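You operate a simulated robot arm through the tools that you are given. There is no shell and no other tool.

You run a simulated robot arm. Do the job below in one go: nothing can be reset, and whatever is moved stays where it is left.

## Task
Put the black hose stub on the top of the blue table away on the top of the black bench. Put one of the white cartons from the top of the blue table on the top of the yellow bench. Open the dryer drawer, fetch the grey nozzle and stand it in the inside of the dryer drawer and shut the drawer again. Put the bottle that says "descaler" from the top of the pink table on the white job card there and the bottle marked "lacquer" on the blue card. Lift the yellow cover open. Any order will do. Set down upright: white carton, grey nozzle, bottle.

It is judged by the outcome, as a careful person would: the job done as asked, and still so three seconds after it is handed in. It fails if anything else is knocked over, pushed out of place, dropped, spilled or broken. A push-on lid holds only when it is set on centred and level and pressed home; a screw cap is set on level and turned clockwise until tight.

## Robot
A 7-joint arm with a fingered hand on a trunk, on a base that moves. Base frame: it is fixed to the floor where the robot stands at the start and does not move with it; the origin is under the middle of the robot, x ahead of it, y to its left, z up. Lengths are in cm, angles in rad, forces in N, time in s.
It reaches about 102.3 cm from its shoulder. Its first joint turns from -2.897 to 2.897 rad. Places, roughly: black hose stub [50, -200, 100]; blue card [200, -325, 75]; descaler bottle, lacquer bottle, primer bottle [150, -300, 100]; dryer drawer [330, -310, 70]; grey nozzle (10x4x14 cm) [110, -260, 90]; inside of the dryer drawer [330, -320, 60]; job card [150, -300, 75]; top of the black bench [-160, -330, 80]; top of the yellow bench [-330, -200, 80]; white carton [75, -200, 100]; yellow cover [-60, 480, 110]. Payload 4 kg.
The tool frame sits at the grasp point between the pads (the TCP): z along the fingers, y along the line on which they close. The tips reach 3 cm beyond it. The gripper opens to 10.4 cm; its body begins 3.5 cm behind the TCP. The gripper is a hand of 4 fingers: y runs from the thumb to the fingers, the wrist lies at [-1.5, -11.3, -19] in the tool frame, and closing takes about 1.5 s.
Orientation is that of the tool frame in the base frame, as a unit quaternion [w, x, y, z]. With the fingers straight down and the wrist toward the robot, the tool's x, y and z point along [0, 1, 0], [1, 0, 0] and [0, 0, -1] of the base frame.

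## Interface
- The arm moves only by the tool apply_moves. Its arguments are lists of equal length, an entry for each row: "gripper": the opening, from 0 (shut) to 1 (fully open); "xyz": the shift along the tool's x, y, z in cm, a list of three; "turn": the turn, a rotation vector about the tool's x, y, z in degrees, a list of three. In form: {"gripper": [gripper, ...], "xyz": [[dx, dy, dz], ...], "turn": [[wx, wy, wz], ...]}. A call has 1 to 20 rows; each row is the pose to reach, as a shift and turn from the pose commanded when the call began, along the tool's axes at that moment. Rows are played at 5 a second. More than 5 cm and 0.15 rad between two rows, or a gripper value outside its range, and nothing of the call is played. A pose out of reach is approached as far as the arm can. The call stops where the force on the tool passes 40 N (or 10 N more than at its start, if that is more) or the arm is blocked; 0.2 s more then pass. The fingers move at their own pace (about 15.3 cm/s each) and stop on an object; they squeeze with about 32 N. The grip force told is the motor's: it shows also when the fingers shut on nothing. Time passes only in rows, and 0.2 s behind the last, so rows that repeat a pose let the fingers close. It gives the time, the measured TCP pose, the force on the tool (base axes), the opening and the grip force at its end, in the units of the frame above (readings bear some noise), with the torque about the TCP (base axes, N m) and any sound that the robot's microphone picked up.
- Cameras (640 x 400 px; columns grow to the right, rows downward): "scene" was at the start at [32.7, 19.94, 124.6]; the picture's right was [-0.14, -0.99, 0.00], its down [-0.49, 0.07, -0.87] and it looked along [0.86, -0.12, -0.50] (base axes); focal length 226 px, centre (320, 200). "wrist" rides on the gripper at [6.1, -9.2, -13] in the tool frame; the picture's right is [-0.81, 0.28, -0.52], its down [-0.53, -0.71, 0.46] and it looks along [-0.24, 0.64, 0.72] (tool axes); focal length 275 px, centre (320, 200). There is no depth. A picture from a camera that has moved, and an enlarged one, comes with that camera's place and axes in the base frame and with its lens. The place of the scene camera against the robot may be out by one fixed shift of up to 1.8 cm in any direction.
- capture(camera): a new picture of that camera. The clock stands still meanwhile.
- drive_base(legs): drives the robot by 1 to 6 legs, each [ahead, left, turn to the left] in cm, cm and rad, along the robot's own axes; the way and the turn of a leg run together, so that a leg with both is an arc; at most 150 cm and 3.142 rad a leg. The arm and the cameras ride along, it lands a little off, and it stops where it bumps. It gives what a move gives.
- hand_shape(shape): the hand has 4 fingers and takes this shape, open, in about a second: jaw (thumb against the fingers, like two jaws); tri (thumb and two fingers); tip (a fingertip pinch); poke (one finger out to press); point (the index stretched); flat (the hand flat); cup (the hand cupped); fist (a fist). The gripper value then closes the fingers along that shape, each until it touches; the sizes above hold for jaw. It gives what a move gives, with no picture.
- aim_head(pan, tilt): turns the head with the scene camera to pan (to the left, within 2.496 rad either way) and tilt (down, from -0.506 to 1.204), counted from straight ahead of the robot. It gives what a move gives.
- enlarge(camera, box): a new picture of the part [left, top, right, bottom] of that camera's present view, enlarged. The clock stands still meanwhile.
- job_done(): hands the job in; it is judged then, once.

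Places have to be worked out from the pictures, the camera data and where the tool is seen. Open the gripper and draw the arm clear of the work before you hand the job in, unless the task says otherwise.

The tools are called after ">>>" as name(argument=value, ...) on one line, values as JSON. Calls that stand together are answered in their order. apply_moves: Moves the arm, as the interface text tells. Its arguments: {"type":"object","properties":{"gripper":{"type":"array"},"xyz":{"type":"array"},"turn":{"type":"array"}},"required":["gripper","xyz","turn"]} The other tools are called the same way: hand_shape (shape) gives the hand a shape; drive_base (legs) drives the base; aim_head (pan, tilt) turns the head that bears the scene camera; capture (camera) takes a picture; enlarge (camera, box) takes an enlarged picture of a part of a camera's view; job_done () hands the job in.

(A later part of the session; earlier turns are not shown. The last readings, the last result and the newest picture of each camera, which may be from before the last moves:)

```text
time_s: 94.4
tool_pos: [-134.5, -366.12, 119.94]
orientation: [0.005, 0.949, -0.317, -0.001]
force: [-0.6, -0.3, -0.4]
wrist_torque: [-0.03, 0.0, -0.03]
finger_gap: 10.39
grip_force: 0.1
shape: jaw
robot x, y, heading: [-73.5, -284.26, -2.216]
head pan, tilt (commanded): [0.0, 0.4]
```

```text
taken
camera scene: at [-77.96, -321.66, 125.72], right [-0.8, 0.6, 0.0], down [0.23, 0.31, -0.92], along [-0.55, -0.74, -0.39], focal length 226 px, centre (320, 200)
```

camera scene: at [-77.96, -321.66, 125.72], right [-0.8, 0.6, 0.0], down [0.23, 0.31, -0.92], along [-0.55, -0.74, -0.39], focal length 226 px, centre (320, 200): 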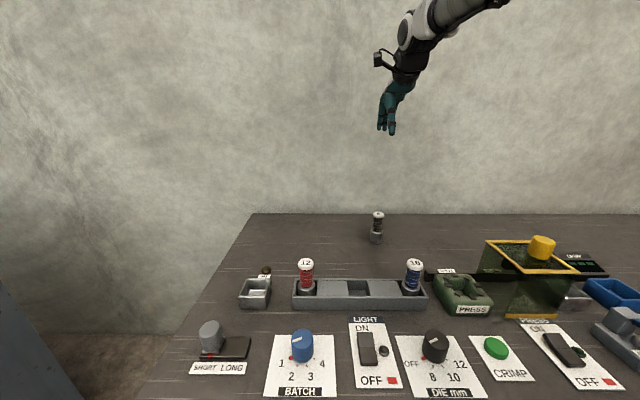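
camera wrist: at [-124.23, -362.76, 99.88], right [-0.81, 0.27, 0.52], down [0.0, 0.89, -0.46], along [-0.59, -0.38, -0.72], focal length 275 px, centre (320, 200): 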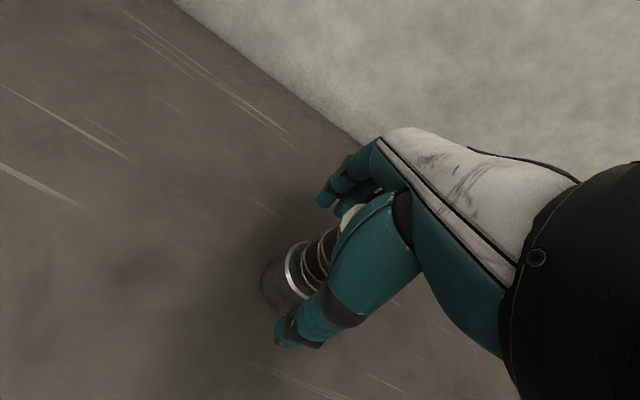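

The stub is put away. I retract the arm and return to the blue table for the PLASTERS carton.

>>> apply_moves(gripper=[1, 1, 1, 1, 1, 1, 1, 1], xyz=[[0, -4.4, 0], [0, -8.8, 0], [0, -13.2, 0], [0, -17.6, 0], [0, -22, 0], [0, -26.4, 0], [0, -30.8, 0], [0, -34, 0]], turn=[[0, 0, 0], [0, 0, 0], [0, 0, 0], [0, 0, 0], [0, 0, 0], [0, 0, 0], [0, 0, 0], [0, 0, 0]])

>>> drive_base(legs=[[-30, 0, 0], [0, 0, 1.571], [0, 0, 1.571], [0, -62, 0], [22, 0, 0]])

>>> aim_head(pan=0, tilt=0.6)

>>> capture(camera="scene")

>>> capture(camera="wrist")

```text
time_s: 96.2
tool_pos: [-114.25, -338.98, 119.4]
orientation: [0.005, 0.948, -0.317, -0.001]
force: [0.3, -0.6, -0.1]
wrist_torque: [0.01, -0.01, -0.02]
finger_gap: 10.38
grip_force: 0.0
shape: jaw
robot x, y, heading: [-73.66, -284.28, -2.217]
head pan, tilt (commanded): [0.0, 0.4]
```

```text
time_s: 110.4
tool_pos: [46.04, -220.62, 119.41]
orientation: [0.001, 0.294, 0.956, 0.006]
force: [0.0, -0.5, 0.5]
wrist_torque: [0.01, 0.02, 0.04]
finger_gap: 10.38
grip_force: 0.0
shape: jaw
robot x, y, heading: [7.61, -277.43, 0.968]
head pan, tilt (commanded): [0.0, 0.4]
```

```text
time_s: 111.1
tool_pos: [46.09, -220.78, 119.49]
orientation: [0.001, 0.294, 0.956, 0.005]
force: [-0.4, -0.8, 0.1]
wrist_torque: [0.03, 0.01, 0.02]
finger_gap: 10.39
grip_force: 0.2
shape: jaw
robot x, y, heading: [8.3, -277.43, 0.972]
head pan, tilt (commanded): [0.0, 0.6]
```

```text
taken
camera scene: at [9.88, -237.76, 123.91], right [0.83, -0.56, 0.0], down [-0.32, -0.47, -0.83], along [0.47, 0.68, -0.56], focal length 226 px, centre (320, 200)
```

scene: 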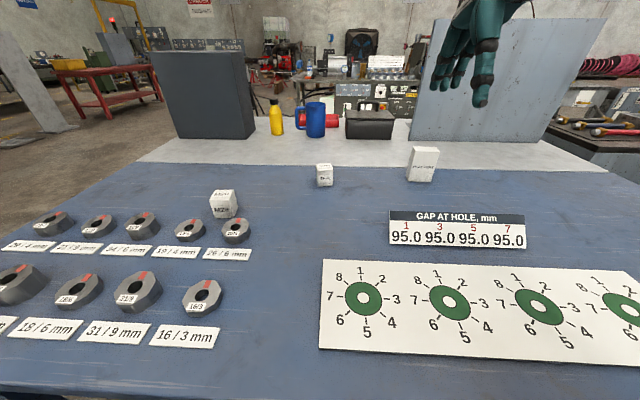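

```text
taken
camera wrist: at [35.88, -224.92, 132.44], right [0.82, -0.24, 0.52], down [0.04, -0.88, -0.46], along [0.57, 0.4, -0.72], focal length 275 px, centre (320, 200)
```

wrist: 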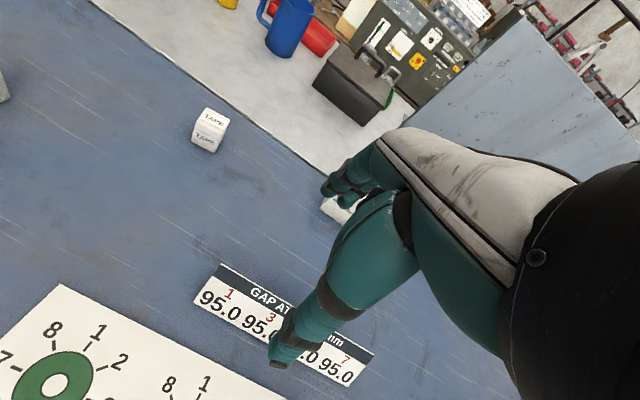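

I enlarge the carton in the scene view to judge its shape and position.

>>> enlarge(camera="scene", box=[360, 120, 480, 200])

>>> apply_moves(gripper=[1, 1, 1, 1, 1, 1, 1], xyz=[[-4.5, 0, 0], [-9, 0, 0], [-13.5, 0, 0], [-18, 0, 0], [-22.5, 0, 0], [-27, 0, 0], [-30, 0, 0]], turn=[[0, 0, 0], [0, 0, 0], [0, 0, 0], [0, 0, 0], [0, 0, 0], [0, 0, 0], [0, 0, 0]])

>>> capture(camera="wrist")

```text
5.00 times, centred on (420, 160) of scene
camera zoom: at [9.88, -237.76, 123.91], right [0.83, -0.56, 0.0], down [-0.32, -0.47, -0.83], along [0.47, 0.68, -0.56], focal length 1131 px, centre (-180, 400)
```

zoom: 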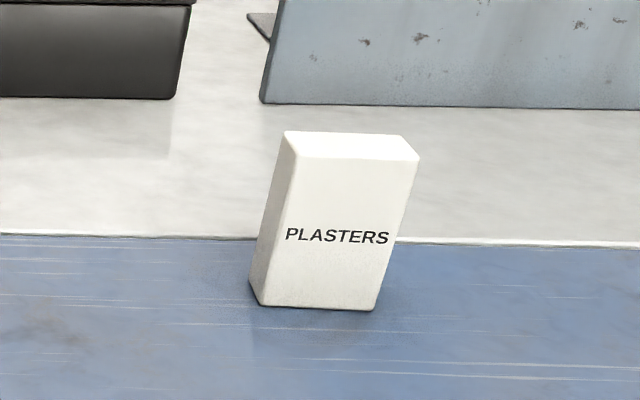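

```text
time_s: 112.7
tool_pos: [70.9, -237.8, 119.45]
orientation: [0.001, 0.294, 0.956, 0.006]
force: [-1.2, -0.1, 0.7]
wrist_torque: [-0.02, 0.0, -0.01]
finger_gap: 10.37
grip_force: 0.1
shape: jaw
robot x, y, heading: [8.43, -277.6, 0.972]
head pan, tilt (commanded): [0.0, 0.6]
```

```text
taken
camera wrist: at [60.65, -242.06, 132.4], right [0.82, -0.23, 0.52], down [0.04, -0.88, -0.46], along [0.57, 0.4, -0.72], focal length 275 px, centre (320, 200)
```

wrist: 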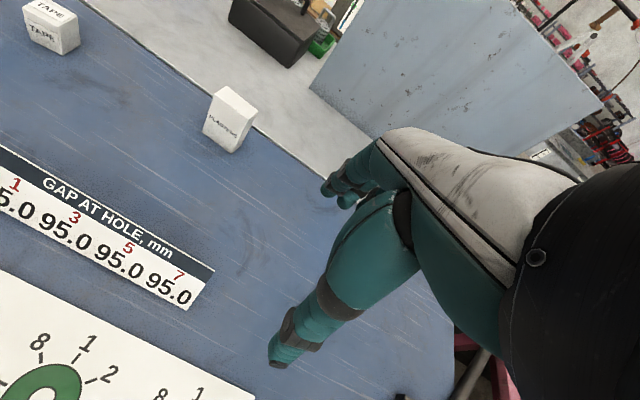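

>>> enlarge(camera="wrist", box=[170, 60, 290, 180])

```text
3.33 times, centred on (230, 120) of wrist
camera zoom: at [60.65, -242.06, 132.4], right [0.82, -0.23, 0.52], down [0.04, -0.88, -0.46], along [0.57, 0.4, -0.72], focal length 918 px, centre (620, 467)
```

zoom: 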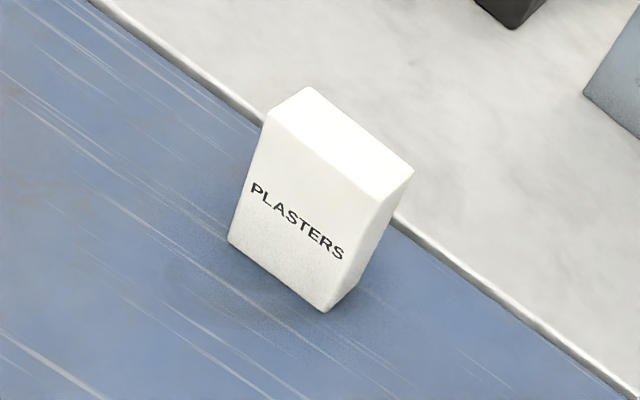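

The carton measures about 7.3 x 4.4 x 10.7 cm, centred at (76.9,-201.0) with its top near z=94.5, turned about 5.5 degrees against my tool. I move above it and align.

>>> apply_moves(gripper=[1, 1, 1, 1, 1, 1, 1, 1, 1, 1], xyz=[[1.6, 3.4, 1.2], [3.2, 6.8, 2.4], [4.8, 10.2, 3.6], [6.4, 13.6, 4.8], [8, 17, 6], [9.6, 20.4, 7.2], [11.2, 23.8, 8.4], [12.8, 27.2, 9.6], [14.4, 30.6, 10.8], [15.7, 33.8, 12]], turn=[[0, 0, 0.5], [0, 0, 1], [0, 0, 1.5], [0, 0, 2], [0, 0, 2.5], [0, 0, 3], [0, 0, 3.5], [0, 0, 4], [0, 0, 5], [0, 0, 5.5]])

>>> capture(camera="wrist")

>>> enlarge(camera="scene", box=[360, 100, 500, 200])

```text
time_s: 114.9
tool_pos: [76.91, -200.68, 107.86]
orientation: [0.001, 0.341, 0.94, 0.006]
force: [0.3, 0.3, 0.5]
wrist_torque: [0.02, -0.05, -0.01]
finger_gap: 10.38
grip_force: 0.0
shape: jaw
robot x, y, heading: [8.26, -277.16, 0.975]
head pan, tilt (commanded): [0.0, 0.6]
```

```text
taken
camera wrist: at [66.37, -203.82, 120.73], right [0.8, -0.31, 0.52], down [-0.05, -0.88, -0.47], along [0.6, 0.35, -0.72], focal length 275 px, centre (320, 200)
```

wrist: 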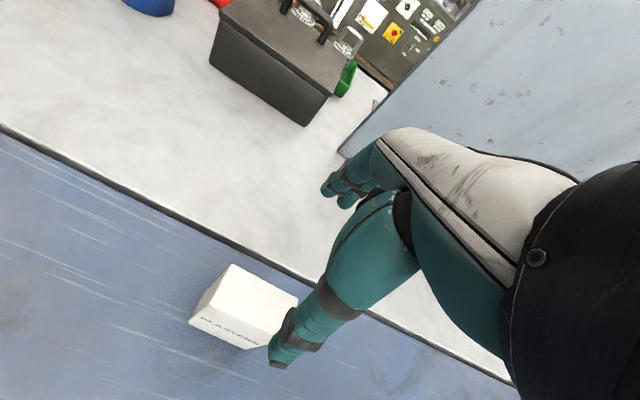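

```text
4.00 times, centred on (430, 150) of scene
camera zoom: at [9.87, -237.79, 123.92], right [0.83, -0.56, 0.0], down [-0.32, -0.47, -0.83], along [0.47, 0.68, -0.56], focal length 905 px, centre (-120, 400)
```

zoom: 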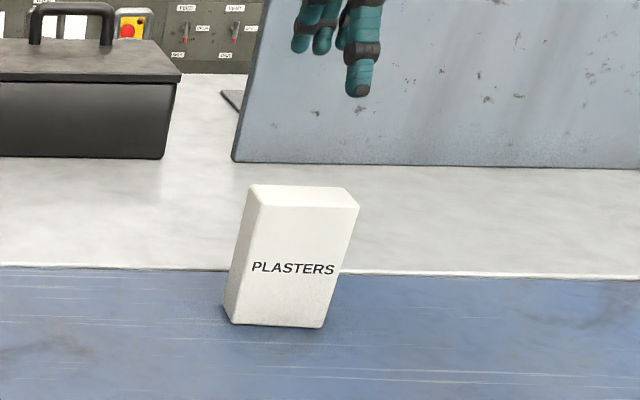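

Alignment checks out. I descend to TCP z of about 91.8.

>>> apply_moves(gripper=[1, 1, 1, 1, 1, 1], xyz=[[0, -0.2, 3.5], [0, -0.2, 7], [0, -0.2, 10.5], [0, -0.2, 13.5], [0, -0.2, 16], [0, -0.2, 16]], turn=[[0, 0, 0], [0, 0, 0], [0, 0, 0], [0, 0, 0], [0, 0, 0], [0, 0, 0]])

>>> capture(camera="wrist")

>>> enlarge(camera="scene", box=[360, 100, 500, 200])

```text
time_s: 116.3
tool_pos: [77.08, -200.68, 91.58]
orientation: [0.0, 0.34, 0.94, 0.007]
force: [-1.1, -0.4, 1.6]
wrist_torque: [-0.04, 0.03, 0.0]
finger_gap: 10.4
grip_force: 0.1
shape: jaw
robot x, y, heading: [8.28, -277.47, 0.967]
head pan, tilt (commanded): [0.0, 0.6]
```

```text
taken
camera wrist: at [66.5, -203.84, 104.71], right [0.8, -0.31, 0.52], down [-0.05, -0.88, -0.47], along [0.6, 0.35, -0.72], focal length 275 px, centre (320, 200)
```

wrist: 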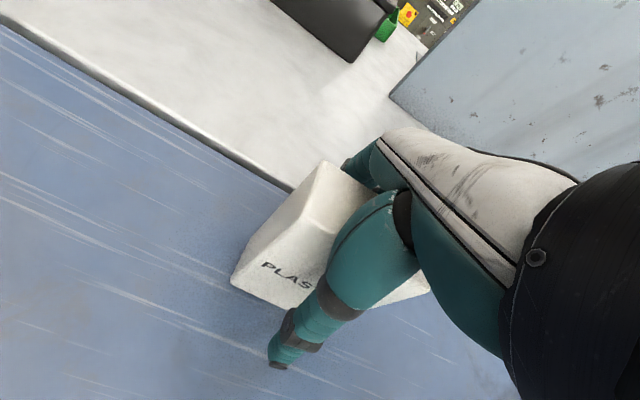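

```text
4.00 times, centred on (430, 150) of scene
camera zoom: at [9.88, -237.76, 123.91], right [0.83, -0.56, 0.0], down [-0.32, -0.47, -0.83], along [0.47, 0.68, -0.56], focal length 905 px, centre (-120, 400)
```

zoom: 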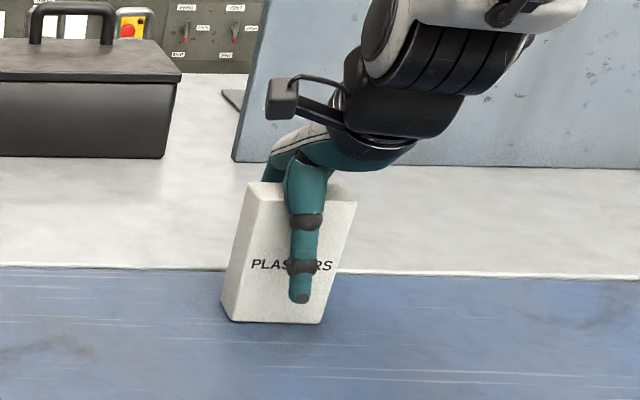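

The hand straddles the carton. I close and lift.

>>> apply_moves(gripper=[0.7, 0.5, 0.3, 0.2, 0.2, 0.2, 0.2, 0.2, 0.2], xyz=[[0, 0, 0], [0, 0, 0], [0, 0, 0], [0, 0, 0], [0, 0, 0], [0, 0, 0], [0, 0, 0], [0, 0, 0], [0, 0, 0]], turn=[[0, 0, 0], [0, 0, 0], [0, 0, 0], [0, 0, 0], [0, 0, 0], [0, 0, 0], [0, 0, 0], [0, 0, 0], [0, 0, 0]])

>>> apply_moves(gripper=[0.2, 0.2, 0.2, 0.2, 0.2, 0.2, 0.2, 0.2, 0.2], xyz=[[0, 0, -0.5], [0, 0, -1.5], [0, 0, -4], [0, 0, -8], [0, 0, -12], [0, 0, -16], [0, 0, -20], [0, 0, -24], [0, 0, -28]], turn=[[0, 0, 0], [0, 0, 0], [0, 0, 0], [0, 0, 0], [0, 0, 0], [0, 0, 0], [0, 0, 0], [0, 0, 0], [0, 0, 0]])

>>> capture(camera="wrist")

>>> capture(camera="scene")

```text
time_s: 118.3
tool_pos: [77.06, -200.67, 91.79]
orientation: [0.0, 0.34, 0.94, 0.005]
force: [-0.9, 0.7, 0.5]
wrist_torque: [0.06, -0.02, 0.01]
finger_gap: 3.37
grip_force: 31.3
shape: jaw
robot x, y, heading: [8.14, -277.44, 0.975]
head pan, tilt (commanded): [0.0, 0.6]
```

```text
time_s: 120.3
tool_pos: [76.95, -201.06, 120.02]
orientation: [0.0, 0.34, 0.94, 0.006]
force: [0.2, 0.2, -1.5]
wrist_torque: [-0.02, 0.0, -0.01]
finger_gap: 3.35
grip_force: 32.4
shape: jaw
robot x, y, heading: [8.09, -277.25, 0.969]
head pan, tilt (commanded): [0.0, 0.6]
```

```text
taken
camera wrist: at [66.39, -204.15, 132.95], right [0.8, -0.31, 0.52], down [-0.05, -0.88, -0.46], along [0.6, 0.35, -0.72], focal length 275 px, centre (320, 200)
```

wrist: 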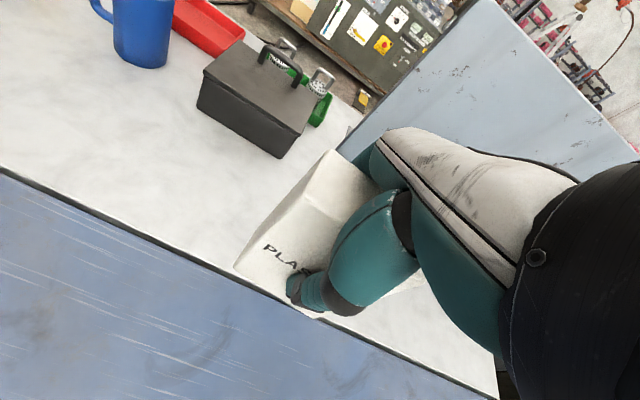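

```text
taken
camera scene: at [9.89, -237.74, 123.9], right [0.83, -0.56, 0.0], down [-0.32, -0.47, -0.82], along [0.47, 0.68, -0.57], focal length 226 px, centre (320, 200)
```

scene: 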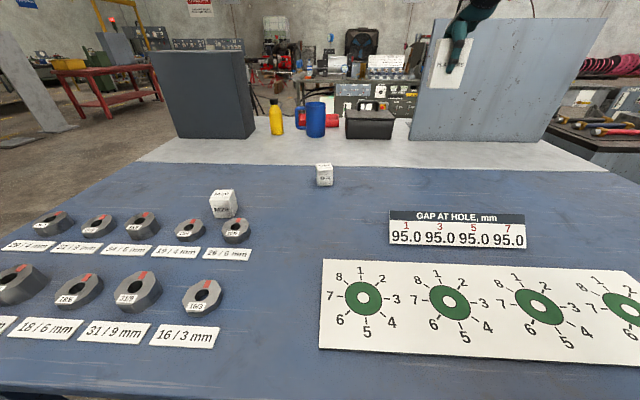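

The carton is held firmly. I retract, back off and travel down the aisle towards the yellow bench.

>>> apply_moves(gripper=[0.2, 0.2, 0.2, 0.2, 0.2, 0.2, 0.2, 0.2], xyz=[[0, -4, 0], [0, -8, 0], [0, -12, 0], [0, -16, 0], [0, -20, 0], [0, -24, 0], [0, -28, 0], [0, -31, 0]], turn=[[0, 0, 0], [0, 0, 0], [0, 0, 0], [0, 0, 0], [0, 0, 0], [0, 0, 0], [0, 0, 0], [0, 0, 0]])

>>> drive_base(legs=[[-24, 0, 0], [0, 0, 1.53], [120, 0, 0], [118, 0, 0], [0, 0, 1.571]])

>>> aim_head(pan=-0.1, tilt=0.5)

>>> capture(camera="scene")

>>> capture(camera="wrist")

```text
time_s: 122.1
tool_pos: [56.84, -224.82, 119.64]
orientation: [0.001, 0.34, 0.94, 0.005]
force: [-0.4, -0.1, -0.4]
wrist_torque: [-0.02, 0.01, -0.02]
finger_gap: 3.34
grip_force: 31.8
shape: jaw
robot x, y, heading: [8.37, -277.52, 0.968]
head pan, tilt (commanded): [0.0, 0.6]
```

```text
time_s: 142.7
tool_pos: [-243.38, -198.0, 119.57]
orientation: [0.006, 0.927, -0.375, -0.001]
force: [0.1, 0.3, -1.0]
wrist_torque: [0.0, -0.01, -0.01]
finger_gap: 3.3
grip_force: 31.9
shape: jaw
robot x, y, heading: [-190.52, -149.33, -2.248]
head pan, tilt (commanded): [0.0, 0.6]
```

```text
time_s: 143.4
tool_pos: [-243.15, -197.93, 119.51]
orientation: [0.006, 0.927, -0.376, 0.0]
force: [-0.7, 0.4, -1.1]
wrist_torque: [0.01, 0.01, -0.02]
finger_gap: 3.29
grip_force: 31.9
shape: jaw
robot x, y, heading: [-190.65, -149.15, -2.247]
head pan, tilt (commanded): [-0.099, 0.499]
```

```text
taken
camera scene: at [-196.67, -185.82, 124.81], right [-0.71, 0.7, 0.0], down [0.34, 0.34, -0.88], along [-0.61, -0.63, -0.48], focal length 226 px, centre (320, 200)
```

scene: 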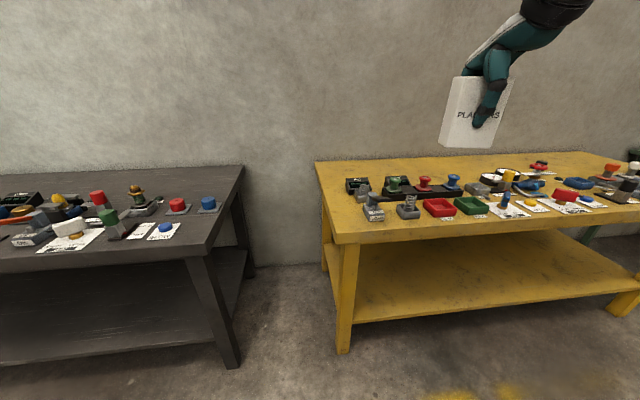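

```text
taken
camera wrist: at [-232.3, -195.41, 132.53], right [-0.77, 0.37, 0.52], down [0.11, 0.88, -0.46], along [-0.63, -0.3, -0.72], focal length 275 px, centre (320, 200)
```

wrist: 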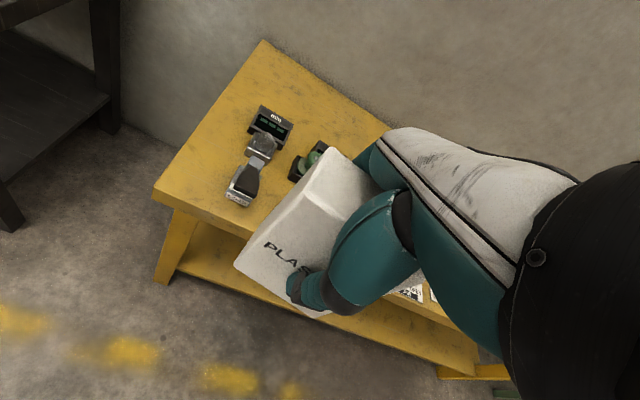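

I enlarge the yellow bench to find a free patch for the carton.

>>> enlarge(camera="scene", box=[300, 140, 500, 260])

>>> enlarge(camera="scene", box=[440, 130, 640, 250])

```text
3.20 times, centred on (400, 200) of scene
camera zoom: at [-196.67, -185.82, 124.81], right [-0.71, 0.7, 0.0], down [0.34, 0.34, -0.88], along [-0.61, -0.63, -0.48], focal length 724 px, centre (64, 200)
```

zoom: 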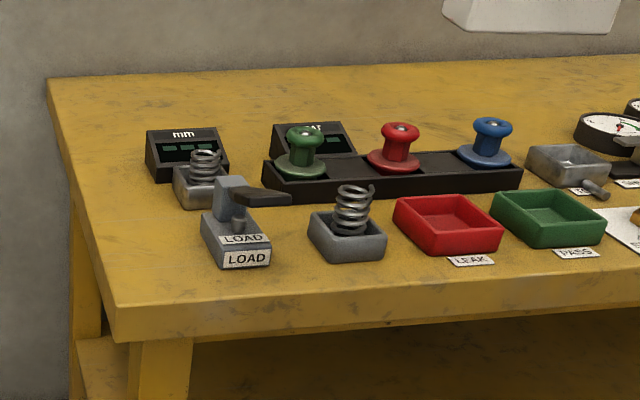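

```text
3.20 times, centred on (540, 190) of scene
camera zoom: at [-196.67, -185.82, 124.81], right [-0.71, 0.7, 0.0], down [0.34, 0.34, -0.88], along [-0.61, -0.63, -0.48], focal length 724 px, centre (-384, 232)
```

zoom: 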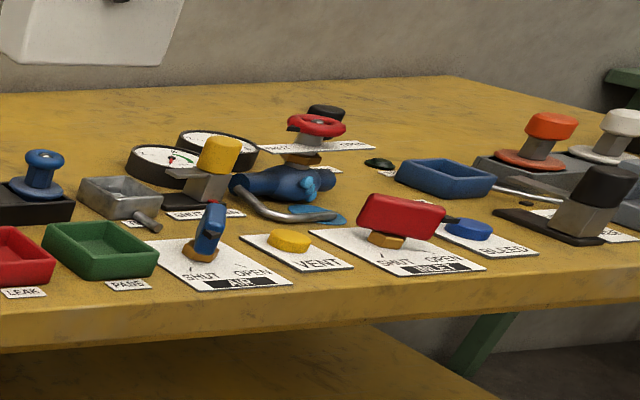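

There is a clear strip about 38 cm deep behind the stamp tray on the yellow bench. I line up with it.

>>> drive_base(legs=[[0, 0, 0.033], [0, -44, 0], [36, 0, 0]])

>>> aim_head(pan=-0.1, tilt=0.5)

>>> capture(camera="scene")

>>> capture(camera="wrist")

```text
time_s: 148.3
tool_pos: [-298.31, -203.25, 119.48]
orientation: [0.005, 0.934, -0.357, 0.0]
force: [-0.6, -0.1, -0.5]
wrist_torque: [0.02, 0.03, -0.02]
finger_gap: 3.29
grip_force: 32.2
shape: jaw
robot x, y, heading: [-247.78, -152.24, -2.203]
head pan, tilt (commanded): [-0.099, 0.499]
```

```text
time_s: 148.9
tool_pos: [-298.25, -203.19, 119.59]
orientation: [0.005, 0.934, -0.356, 0.001]
force: [-0.1, 0.0, -1.2]
wrist_torque: [-0.01, -0.02, 0.0]
finger_gap: 3.27
grip_force: 32.3
shape: jaw
robot x, y, heading: [-247.79, -152.14, -2.198]
head pan, tilt (commanded): [-0.099, 0.499]
```

```text
taken
camera scene: at [-252.14, -189.05, 124.82], right [-0.74, 0.67, 0.0], down [0.32, 0.36, -0.88], along [-0.59, -0.65, -0.48], focal length 226 px, centre (320, 200)
```

scene: 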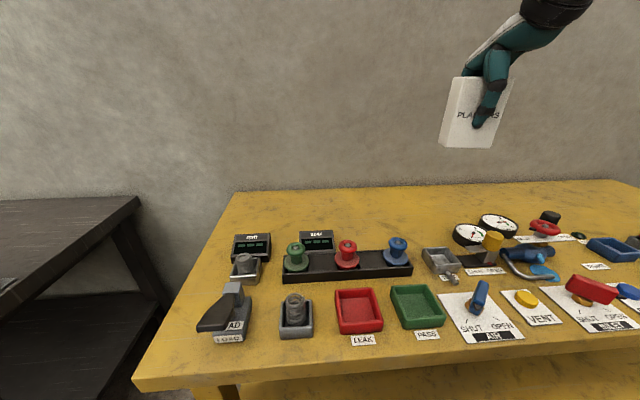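

```text
taken
camera wrist: at [-287.37, -200.17, 132.53], right [-0.79, 0.34, 0.52], down [0.07, 0.88, -0.46], along [-0.61, -0.33, -0.72], focal length 275 px, centre (320, 200)
```

wrist: 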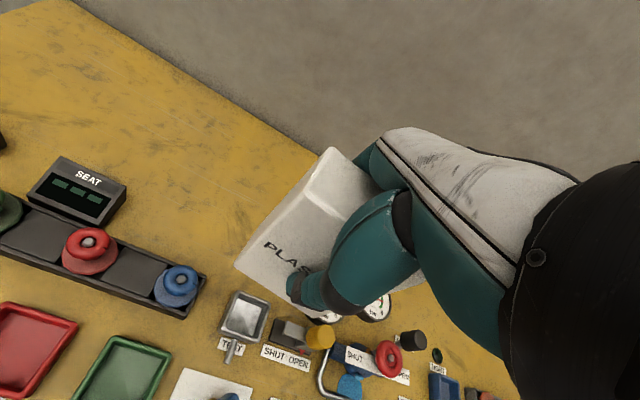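

Positioned well. I move forward over the free strip and lower to just above the bench.

>>> apply_moves(gripper=[0.2, 0.2, 0.2, 0.2, 0.2, 0.2, 0.2, 0.2, 0.2, 0.2, 0.2, 0.2, 0.2, 0.2, 0.2], xyz=[[1.4, 3.7, 0], [2.8, 7.4, 0], [4.2, 11.1, 0], [5.6, 14.8, 0], [7, 18.5, 0], [8.4, 22.2, 0], [9.8, 25.9, 0], [11.2, 29.7, 0], [11.2, 29.7, 4.5], [11.2, 29.7, 9], [11.2, 29.7, 13.5], [11.2, 29.7, 18], [11.2, 29.7, 22.5], [11.2, 29.7, 27], [11.2, 29.7, 29.5]], turn=[[0, 0, 0], [0, 0, 0], [0, 0, 0], [0, 0, 0], [0, 0, 0], [0, 0, 0], [0, 0, 0], [0, 0, 0], [0, 0, 0], [0, 0, 0], [0, 0, 0], [0, 0, 0], [0, 0, 0], [0, 0, 0], [0, 0, 0]])

>>> capture(camera="scene")

>>> capture(camera="wrist")

```text
time_s: 152.2
tool_pos: [-309.65, -233.2, 90.41]
orientation: [0.006, 0.935, -0.356, -0.001]
force: [0.2, 1.5, -1.4]
wrist_torque: [0.03, -0.02, 0.0]
finger_gap: 3.29
grip_force: 32.1
shape: jaw
robot x, y, heading: [-247.87, -152.2, -2.207]
head pan, tilt (commanded): [-0.099, 0.499]
```

```text
taken
camera scene: at [-252.13, -189.04, 124.82], right [-0.74, 0.67, 0.0], down [0.32, 0.36, -0.88], along [-0.59, -0.65, -0.48], focal length 226 px, centre (320, 200)
```

scene: 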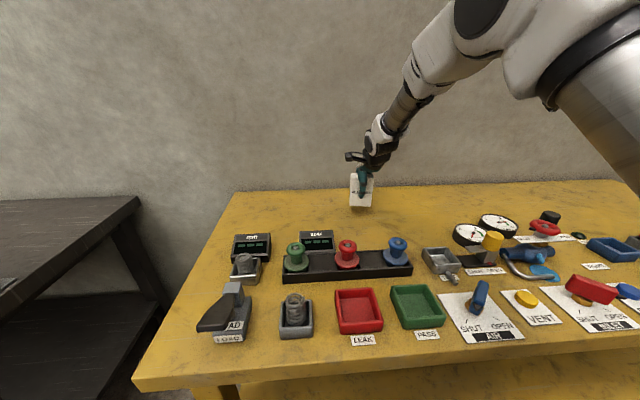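

```text
taken
camera wrist: at [-298.88, -230.21, 103.36], right [-0.79, 0.34, 0.52], down [0.07, 0.88, -0.47], along [-0.61, -0.33, -0.72], focal length 275 px, centre (320, 200)
```

wrist: 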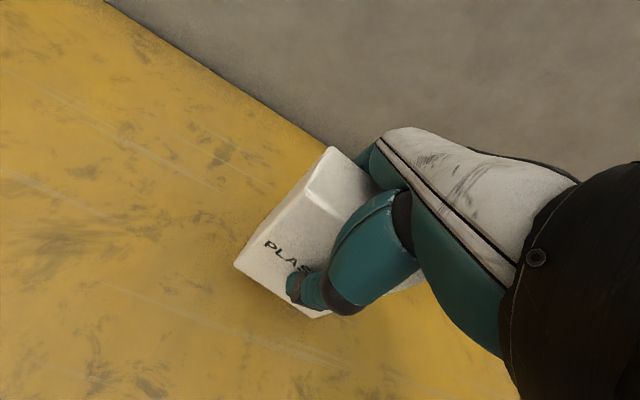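

The area is clear. I lower gently until contact.

>>> apply_moves(gripper=[0.2, 0.2, 0.2, 0.2, 0.2, 0.2, 0.2, 0.2, 0.2, 0.2], xyz=[[0, 0, 1], [0, 0, 1.8], [0, 0, 2.4], [0, 0, 2.7], [0, 0, 3], [0, 0, 3.2], [0, 0, 3.4], [0, 0, 3.6], [0, 0, 3.8], [0, 0, 4]], turn=[[0, 0, 0], [0, 0, 0], [0, 0, 0], [0, 0, 0], [0, 0, 0], [0, 0, 0], [0, 0, 0], [0, 0, 0], [0, 0, 0], [0, 0, 0]])

>>> enlarge(camera="scene", box=[310, 140, 430, 230])

```text
time_s: 154.3
tool_pos: [-309.81, -233.11, 86.51]
orientation: [0.006, 0.935, -0.356, -0.002]
force: [1.4, 2.3, 10.0]
wrist_torque: [0.04, 0.02, -0.01]
finger_gap: 3.34
grip_force: 32.0
shape: jaw
robot x, y, heading: [-248.18, -152.14, -2.205]
head pan, tilt (commanded): [-0.099, 0.499]
```

```text
4.44 times, centred on (370, 185) of scene
camera zoom: at [-252.11, -189.01, 124.83], right [-0.74, 0.67, 0.0], down [0.32, 0.36, -0.88], along [-0.59, -0.65, -0.48], focal length 1005 px, centre (98, 267)
```

zoom: 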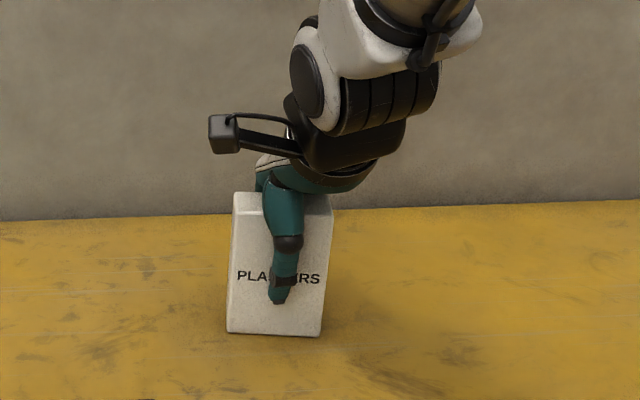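

Contact force is about 10 N, so the carton stands on the bench. I release and rise.

>>> apply_moves(gripper=[0.35, 0.45, 0.6, 0.8, 1, 1, 1, 1], xyz=[[0, 0, 0], [0, 0, 0], [0, 0, 0], [0, 0, 0], [0, 0, 0], [0, 0, 0], [0, 0, 0], [0, 0, 0]], turn=[[0, 0, 0], [0, 0, 0], [0, 0, 0], [0, 0, 0], [0, 0, 0], [0, 0, 0], [0, 0, 0], [0, 0, 0]])

>>> apply_moves(gripper=[1, 1, 1, 1, 1, 1, 1, 1, 1], xyz=[[0, 0, -1.5], [0, 0, -4], [0, 0, -8], [0, 0, -12], [0, 0, -16.5], [0, 0, -21], [0, 0, -25.5], [0, 0, -30], [0, 0, -34]], turn=[[0, 0, 0], [0, 0, 0], [0, 0, 0], [0, 0, 0], [0, 0, 0], [0, 0, 0], [0, 0, 0], [0, 0, 0], [0, 0, 0]])

>>> capture(camera="scene")

```text
time_s: 156.2
tool_pos: [-309.75, -233.07, 86.41]
orientation: [0.005, 0.934, -0.356, 0.0]
force: [-0.1, -0.6, 0.5]
wrist_torque: [0.0, -0.02, -0.01]
finger_gap: 10.38
grip_force: 0.1
shape: jaw
robot x, y, heading: [-247.47, -152.14, -2.205]
head pan, tilt (commanded): [-0.099, 0.499]
```

```text
time_s: 158.2
tool_pos: [-309.63, -232.94, 120.6]
orientation: [0.005, 0.934, -0.357, 0.0]
force: [-0.4, -1.5, -0.4]
wrist_torque: [0.04, -0.03, 0.02]
finger_gap: 10.38
grip_force: 0.0
shape: jaw
robot x, y, heading: [-247.96, -152.08, -2.21]
head pan, tilt (commanded): [-0.099, 0.499]
```

```text
taken
camera scene: at [-252.15, -189.07, 124.81], right [-0.74, 0.67, 0.0], down [0.32, 0.36, -0.88], along [-0.59, -0.65, -0.48], focal length 226 px, centre (320, 200)
```

scene: 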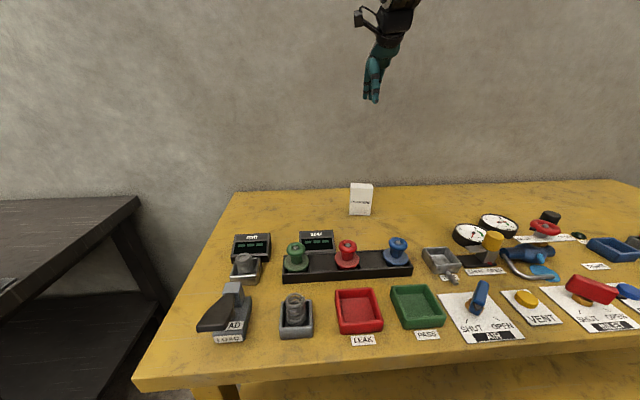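

The carton stands on the yellow bench. Next is the yellow cover on the red table across the hall; I retract the arm, turn round and drive over.

>>> apply_moves(gripper=[1, 1, 1, 1, 1, 1, 1, 1], xyz=[[0, -4.4, 0], [0, -8.8, 0], [0, -13.2, 0], [0, -17.6, 0], [0, -22, 0], [0, -26.4, 0], [0, -30.8, 0], [0, -34, 0]], turn=[[0, 0, 0], [0, 0, 0], [0, 0, 0], [0, 0, 0], [0, 0, 0], [0, 0, 0], [0, 0, 0], [0, 0, 0]])

>>> drive_base(legs=[[-35, 0, 0], [0, 0, 3.13], [120, 20, 0], [120, 20, 0]])

>>> aim_head(pan=0.3, tilt=0.3)

>>> capture(camera="scene")

```text
time_s: 159.9
tool_pos: [-287.04, -207.18, 119.86]
orientation: [0.006, 0.935, -0.356, 0.0]
force: [0.1, -0.1, -0.5]
wrist_torque: [0.0, -0.05, 0.04]
finger_gap: 10.37
grip_force: 0.1
shape: jaw
robot x, y, heading: [-247.45, -152.24, -2.204]
head pan, tilt (commanded): [-0.099, 0.499]
```

```text
time_s: 181.1
tool_pos: [-90.6, 151.68, 119.9]
orientation: [0.0, 0.345, 0.939, 0.006]
force: [0.0, -0.3, -0.7]
wrist_torque: [0.0, 0.0, 0.01]
finger_gap: 10.38
grip_force: 0.0
shape: jaw
robot x, y, heading: [-128.88, 95.6, 0.962]
head pan, tilt (commanded): [-0.099, 0.499]
```

```text
time_s: 181.9
tool_pos: [-90.55, 151.68, 119.83]
orientation: [0.0, 0.345, 0.939, 0.006]
force: [0.1, -0.1, 0.1]
wrist_torque: [-0.01, 0.0, 0.01]
finger_gap: 10.39
grip_force: 0.1
shape: jaw
robot x, y, heading: [-128.57, 95.95, 0.96]
head pan, tilt (commanded): [0.3, 0.3]
```

```text
taken
camera scene: at [-128.68, 137.01, 126.65], right [0.95, -0.3, 0.0], down [-0.09, -0.28, -0.96], along [0.29, 0.91, -0.3], focal length 226 px, centre (320, 200)
```

scene: 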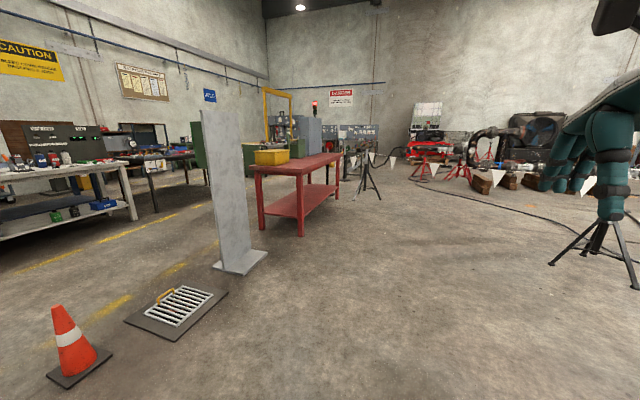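

I see the red table with a yellow item on its near end and a grey cabinet farther along. I drive nearer for a closer look.

>>> drive_base(legs=[[0, 0, -0.033], [110, 15, 0], [110, 15, 0]])

>>> aim_head(pan=0.9, tilt=0.35)

>>> capture(camera="scene")

```text
time_s: 193.2
tool_pos: [18.92, 341.71, 119.8]
orientation: [0.001, 0.366, 0.931, 0.006]
force: [-0.2, -0.7, 0.4]
wrist_torque: [0.01, -0.01, 0.0]
finger_gap: 10.37
grip_force: 0.0
shape: jaw
robot x, y, heading: [-21.59, 287.41, 0.917]
head pan, tilt (commanded): [0.3, 0.3]
```

```text
time_s: 194.2
tool_pos: [18.91, 341.74, 119.97]
orientation: [0.0, 0.366, 0.93, 0.006]
force: [-1.2, -0.3, -0.5]
wrist_torque: [-0.02, -0.01, -0.02]
finger_gap: 10.39
grip_force: 0.0
shape: jaw
robot x, y, heading: [-21.82, 287.84, 0.919]
head pan, tilt (commanded): [0.901, 0.351]
```

```text
taken
camera scene: at [-25.5, 329.24, 126.18], right [0.97, 0.24, 0.0], down [0.08, -0.33, -0.94], along [-0.23, 0.91, -0.34], focal length 226 px, centre (320, 200)
```

scene: 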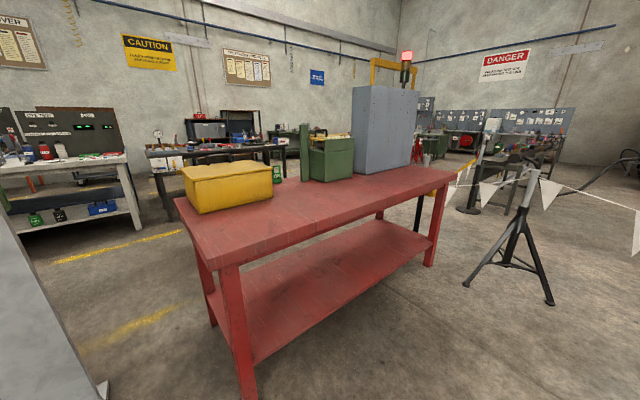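

I enlarge the items on the red table.

>>> enlarge(camera="scene", box=[160, 140, 300, 230])

>>> enlarge(camera="scene", box=[280, 70, 440, 190])

```text
4.44 times, centred on (230, 185) of scene
camera zoom: at [-25.5, 329.24, 126.18], right [0.97, 0.24, 0.0], down [0.08, -0.33, -0.94], along [-0.23, 0.91, -0.34], focal length 1005 px, centre (720, 267)
```

zoom: 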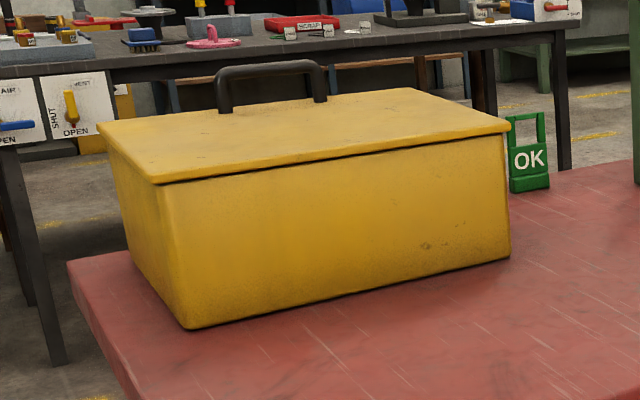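

```text
3.33 times, centred on (360, 130) of scene
camera zoom: at [-25.5, 329.24, 126.18], right [0.97, 0.24, 0.0], down [0.08, -0.33, -0.94], along [-0.23, 0.91, -0.34], focal length 754 px, centre (187, 433)
```

zoom: 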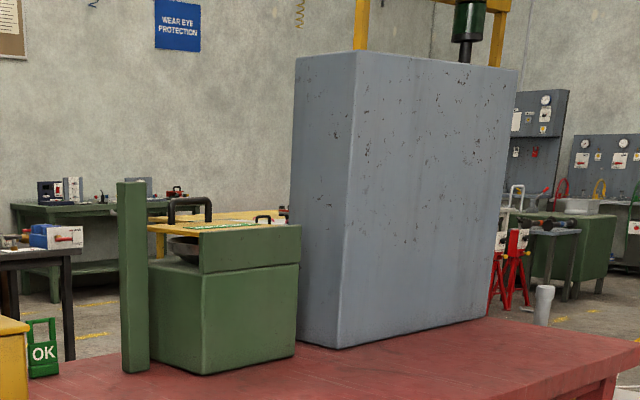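

The nominal cover location points to something yellow behind the green box, besides the yellow toolbox at the near end. I turn to face the table and move along it to see over the green box.

>>> drive_base(legs=[[0, 0, 1.58], [22, 0, 0], [0, -90, 0]])

>>> aim_head(pan=0, tilt=0.4)

>>> capture(camera="scene")

>>> capture(camera="wrist")

```text
time_s: 204.0
tool_pos: [-40.92, 411.88, 119.88]
orientation: [-0.004, -0.406, 0.914, 0.005]
force: [-0.1, -0.2, 0.0]
wrist_torque: [0.02, 0.0, 0.0]
finger_gap: 10.36
grip_force: 0.1
shape: jaw
robot x, y, heading: [13.9, 371.82, 2.501]
head pan, tilt (commanded): [0.901, 0.351]
```

```text
time_s: 205.2
tool_pos: [-40.91, 411.93, 119.79]
orientation: [-0.004, -0.406, 0.914, 0.004]
force: [-0.3, 0.6, -0.1]
wrist_torque: [0.0, -0.03, 0.0]
finger_gap: 10.39
grip_force: 0.0
shape: jaw
robot x, y, heading: [13.66, 372.31, 2.502]
head pan, tilt (commanded): [0.0, 0.4]
```

```text
taken
camera scene: at [-25.18, 377.22, 125.73], right [0.6, 0.8, 0.0], down [0.31, -0.23, -0.92], along [-0.74, 0.55, -0.39], focal length 226 px, centre (320, 200)
```

scene: 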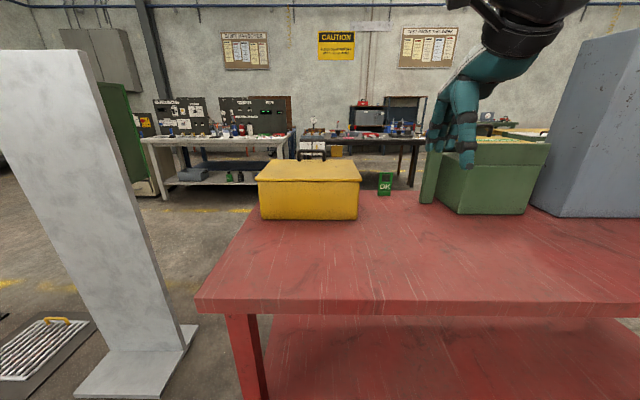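

```text
taken
camera wrist: at [-37.99, 401.23, 132.83], right [0.35, 0.78, 0.52], down [0.88, -0.08, -0.47], along [-0.32, 0.62, -0.72], focal length 275 px, centre (320, 200)
```

wrist: 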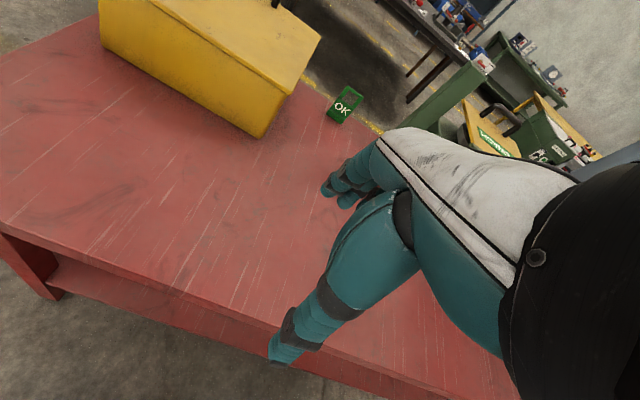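

I can glimpse a yellow lid with a label and handle beyond the green box. I strafe further along for a better view.

>>> drive_base(legs=[[0, -38, 0]])

>>> apply_moves(gripper=[1, 1, 1, 1, 1, 1, 1, 1], xyz=[[-3, 0, -1.5], [-6, 0, -3], [-9, 0, -5], [-12, 0, -7], [-15, 0, -9], [-18, 0, -11], [-21, 0, -13], [-24, 0, -15]], turn=[[0, 0, 0], [0, 0, 0], [0, 0, 0], [0, 0, 0], [0, 0, 0], [0, 0, 0], [0, 0, 0], [0, 0, 0]])

>>> capture(camera="scene")

>>> capture(camera="wrist")

```text
time_s: 207.6
tool_pos: [-18.14, 442.47, 119.81]
orientation: [-0.004, -0.406, 0.914, 0.004]
force: [-0.4, 0.2, 0.5]
wrist_torque: [-0.02, 0.0, 0.02]
finger_gap: 10.38
grip_force: 0.0
shape: jaw
robot x, y, heading: [37.03, 402.86, 2.498]
head pan, tilt (commanded): [0.0, 0.4]
```

```text
time_s: 209.4
tool_pos: [-1.78, 460.15, 134.88]
orientation: [-0.004, -0.407, 0.914, 0.004]
force: [-0.3, -0.6, 0.2]
wrist_torque: [0.0, -0.01, 0.04]
finger_gap: 10.39
grip_force: 0.0
shape: jaw
robot x, y, heading: [36.53, 403.05, 2.505]
head pan, tilt (commanded): [0.0, 0.4]
```

```text
taken
camera scene: at [-2.39, 407.83, 125.73], right [0.6, 0.8, 0.0], down [0.31, -0.23, -0.92], along [-0.74, 0.55, -0.39], focal length 226 px, centre (320, 200)
```

scene: 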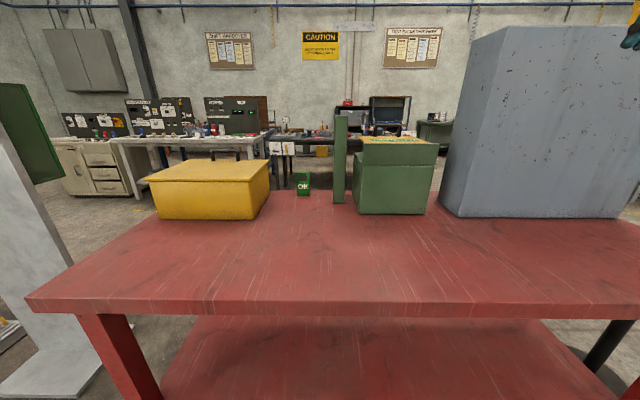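

```text
taken
camera wrist: at [1.17, 449.41, 147.76], right [0.34, 0.78, 0.52], down [0.88, -0.08, -0.46], along [-0.32, 0.62, -0.72], focal length 275 px, centre (320, 200)
```

wrist: 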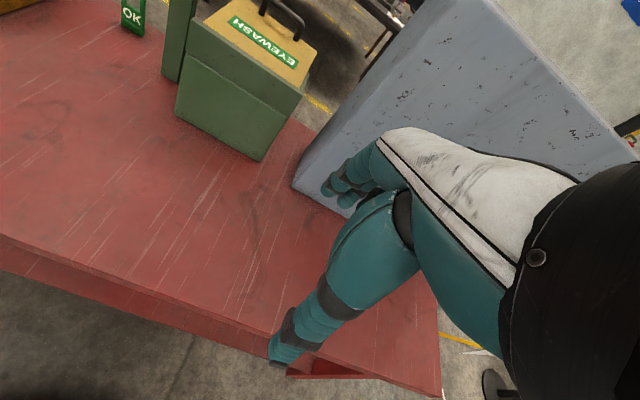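

It is an eyewash unit: a yellow cover labelled EYEWASH on the green box, with a black handle on its far edge, so it is hinged on my side. I enlarge the wrist view of it.

>>> enlarge(camera="wrist", box=[160, 0, 340, 120])

>>> enlarge(camera="scene", box=[320, 100, 460, 230])

```text
3.33 times, centred on (250, 60) of wrist
camera zoom: at [1.17, 449.41, 147.76], right [0.34, 0.78, 0.52], down [0.88, -0.08, -0.46], along [-0.32, 0.62, -0.72], focal length 918 px, centre (553, 667)
```

zoom: 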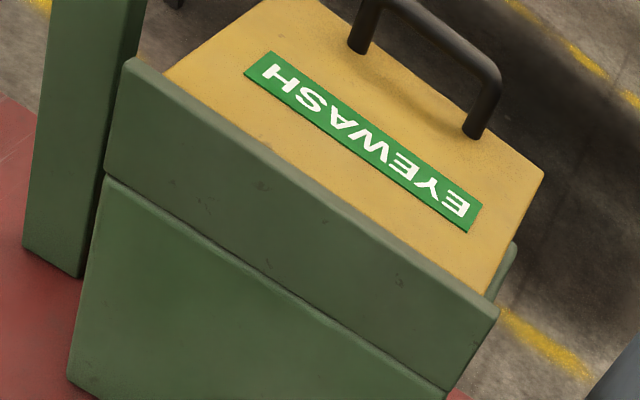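

```text
3.08 times, centred on (390, 165) of scene
camera zoom: at [-2.39, 407.83, 125.73], right [0.6, 0.8, 0.0], down [0.31, -0.23, -0.92], along [-0.74, 0.55, -0.39], focal length 696 px, centre (105, 308)
```

zoom: 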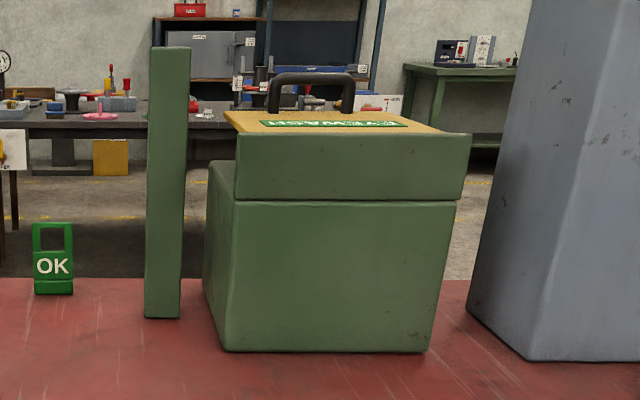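

Triangulation puts the handle bar centre at about (-64.4,488.9,115.8), running along the table, 18 cm from the hinge. I drive a bit closer.

>>> drive_base(legs=[[25, 0, 0]])

>>> capture(camera="scene")

>>> capture(camera="wrist")

```text
time_s: 211.2
tool_pos: [-21.98, 475.37, 134.7]
orientation: [-0.004, -0.406, 0.914, 0.004]
force: [-0.4, -0.7, 0.4]
wrist_torque: [0.0, -0.03, 0.01]
finger_gap: 10.39
grip_force: 0.0
shape: jaw
robot x, y, heading: [16.45, 417.63, 2.505]
head pan, tilt (commanded): [0.0, 0.4]
```

```text
taken
camera scene: at [-22.61, 423.0, 125.73], right [0.6, 0.8, 0.0], down [0.31, -0.23, -0.92], along [-0.74, 0.55, -0.39], focal length 226 px, centre (320, 200)
```

scene: 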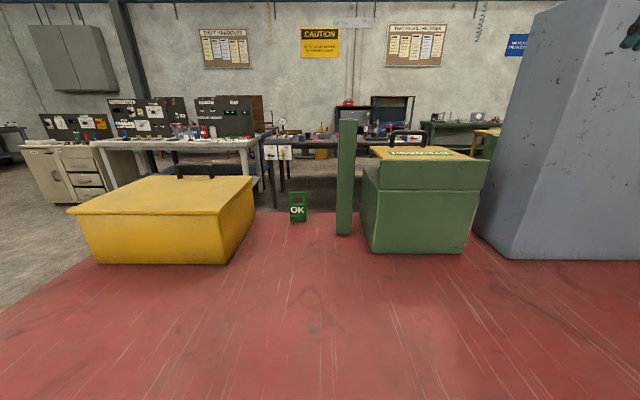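

```text
taken
camera wrist: at [-18.97, 464.57, 147.73], right [0.35, 0.78, 0.52], down [0.88, -0.08, -0.46], along [-0.32, 0.62, -0.72], focal length 275 px, centre (320, 200)
```

wrist: 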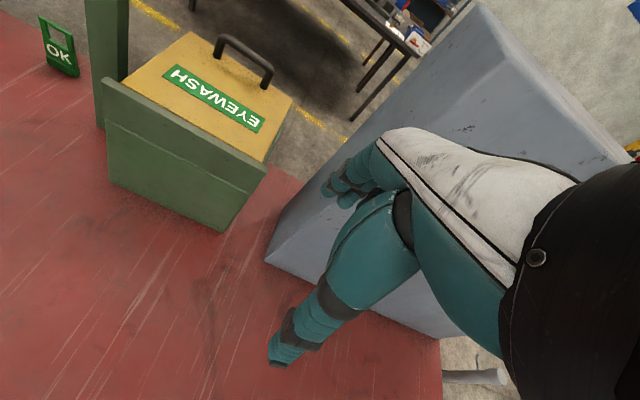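

The second view confirms the handle position. I shift left first, away from the grey cabinet, then forward to hover above the handle.

>>> apply_moves(gripper=[1, 1, 1, 1, 0.8, 0.8, 0.8, 0.8, 0.8, 0.8, 0.8, 0.8, 0.8, 0.8, 0.8], xyz=[[4.5, 0, 0], [9, 0, 0], [13.5, 0, 0], [18.5, 0, 0], [18.5, 4.5, 0.5], [18.5, 9, 1], [18.5, 13.5, 1.5], [18.5, 18, 2], [18.5, 22.5, 3], [18.5, 27, 4], [18.5, 31.5, 5], [18.5, 36, 6], [18.5, 40.7, 6.7], [18.5, 40.7, 6.7], [18.5, 40.7, 6.7]], turn=[[0, 0, -1.3], [0, 0, -2.6], [0, 0, -3.9], [0, 0, -5.2], [0, 0, -5.2], [0, 0, -5.2], [0, 0, -5.2], [0, 0, -5.2], [0, 0, -5.2], [0, 0, -5.2], [0, 0, -5.2], [0, 0, -5.2], [0, 0, -5.2], [0, 0, -5.2], [0, 0, -5.2]])

>>> capture(camera="scene")

>>> capture(camera="wrist")

```text
time_s: 214.4
tool_pos: [-63.64, 488.53, 128.02]
orientation: [-0.003, -0.447, 0.895, 0.004]
force: [0.5, -0.4, -0.2]
wrist_torque: [-0.05, -0.02, 0.0]
finger_gap: 8.35
grip_force: 0.1
shape: jaw
out of reach, approached as far as the arm can: row 13, 14, 15
robot x, y, heading: [16.16, 417.65, 2.5]
head pan, tilt (commanded): [0.0, 0.4]
```

```text
taken
camera scene: at [-22.6, 422.99, 125.73], right [0.6, 0.8, 0.0], down [0.31, -0.23, -0.92], along [-0.74, 0.55, -0.39], focal length 226 px, centre (320, 200)
```

scene: 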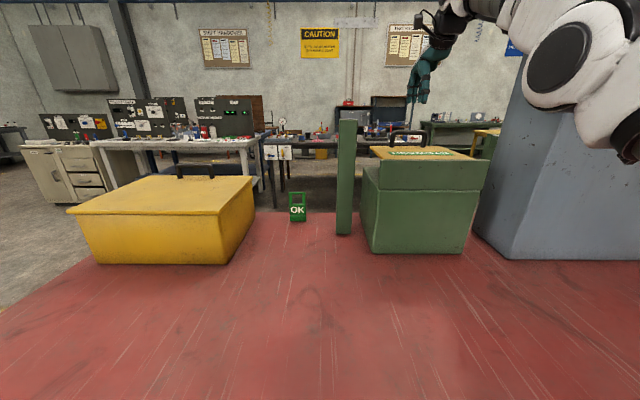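

```text
taken
camera wrist: at [-59.84, 478.1, 140.89], right [0.27, 0.81, 0.52], down [0.89, 0.0, -0.46], along [-0.38, 0.59, -0.72], focal length 275 px, centre (320, 200)
```

wrist: 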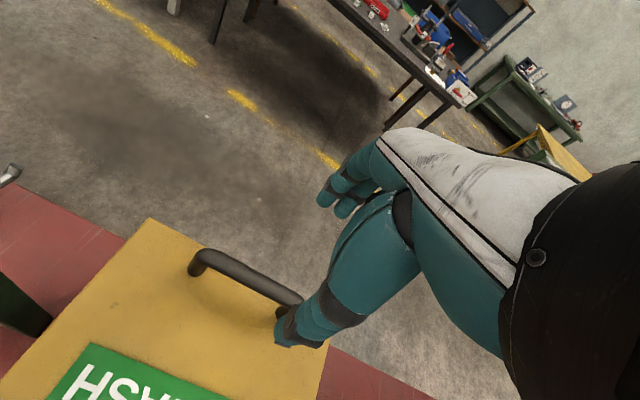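

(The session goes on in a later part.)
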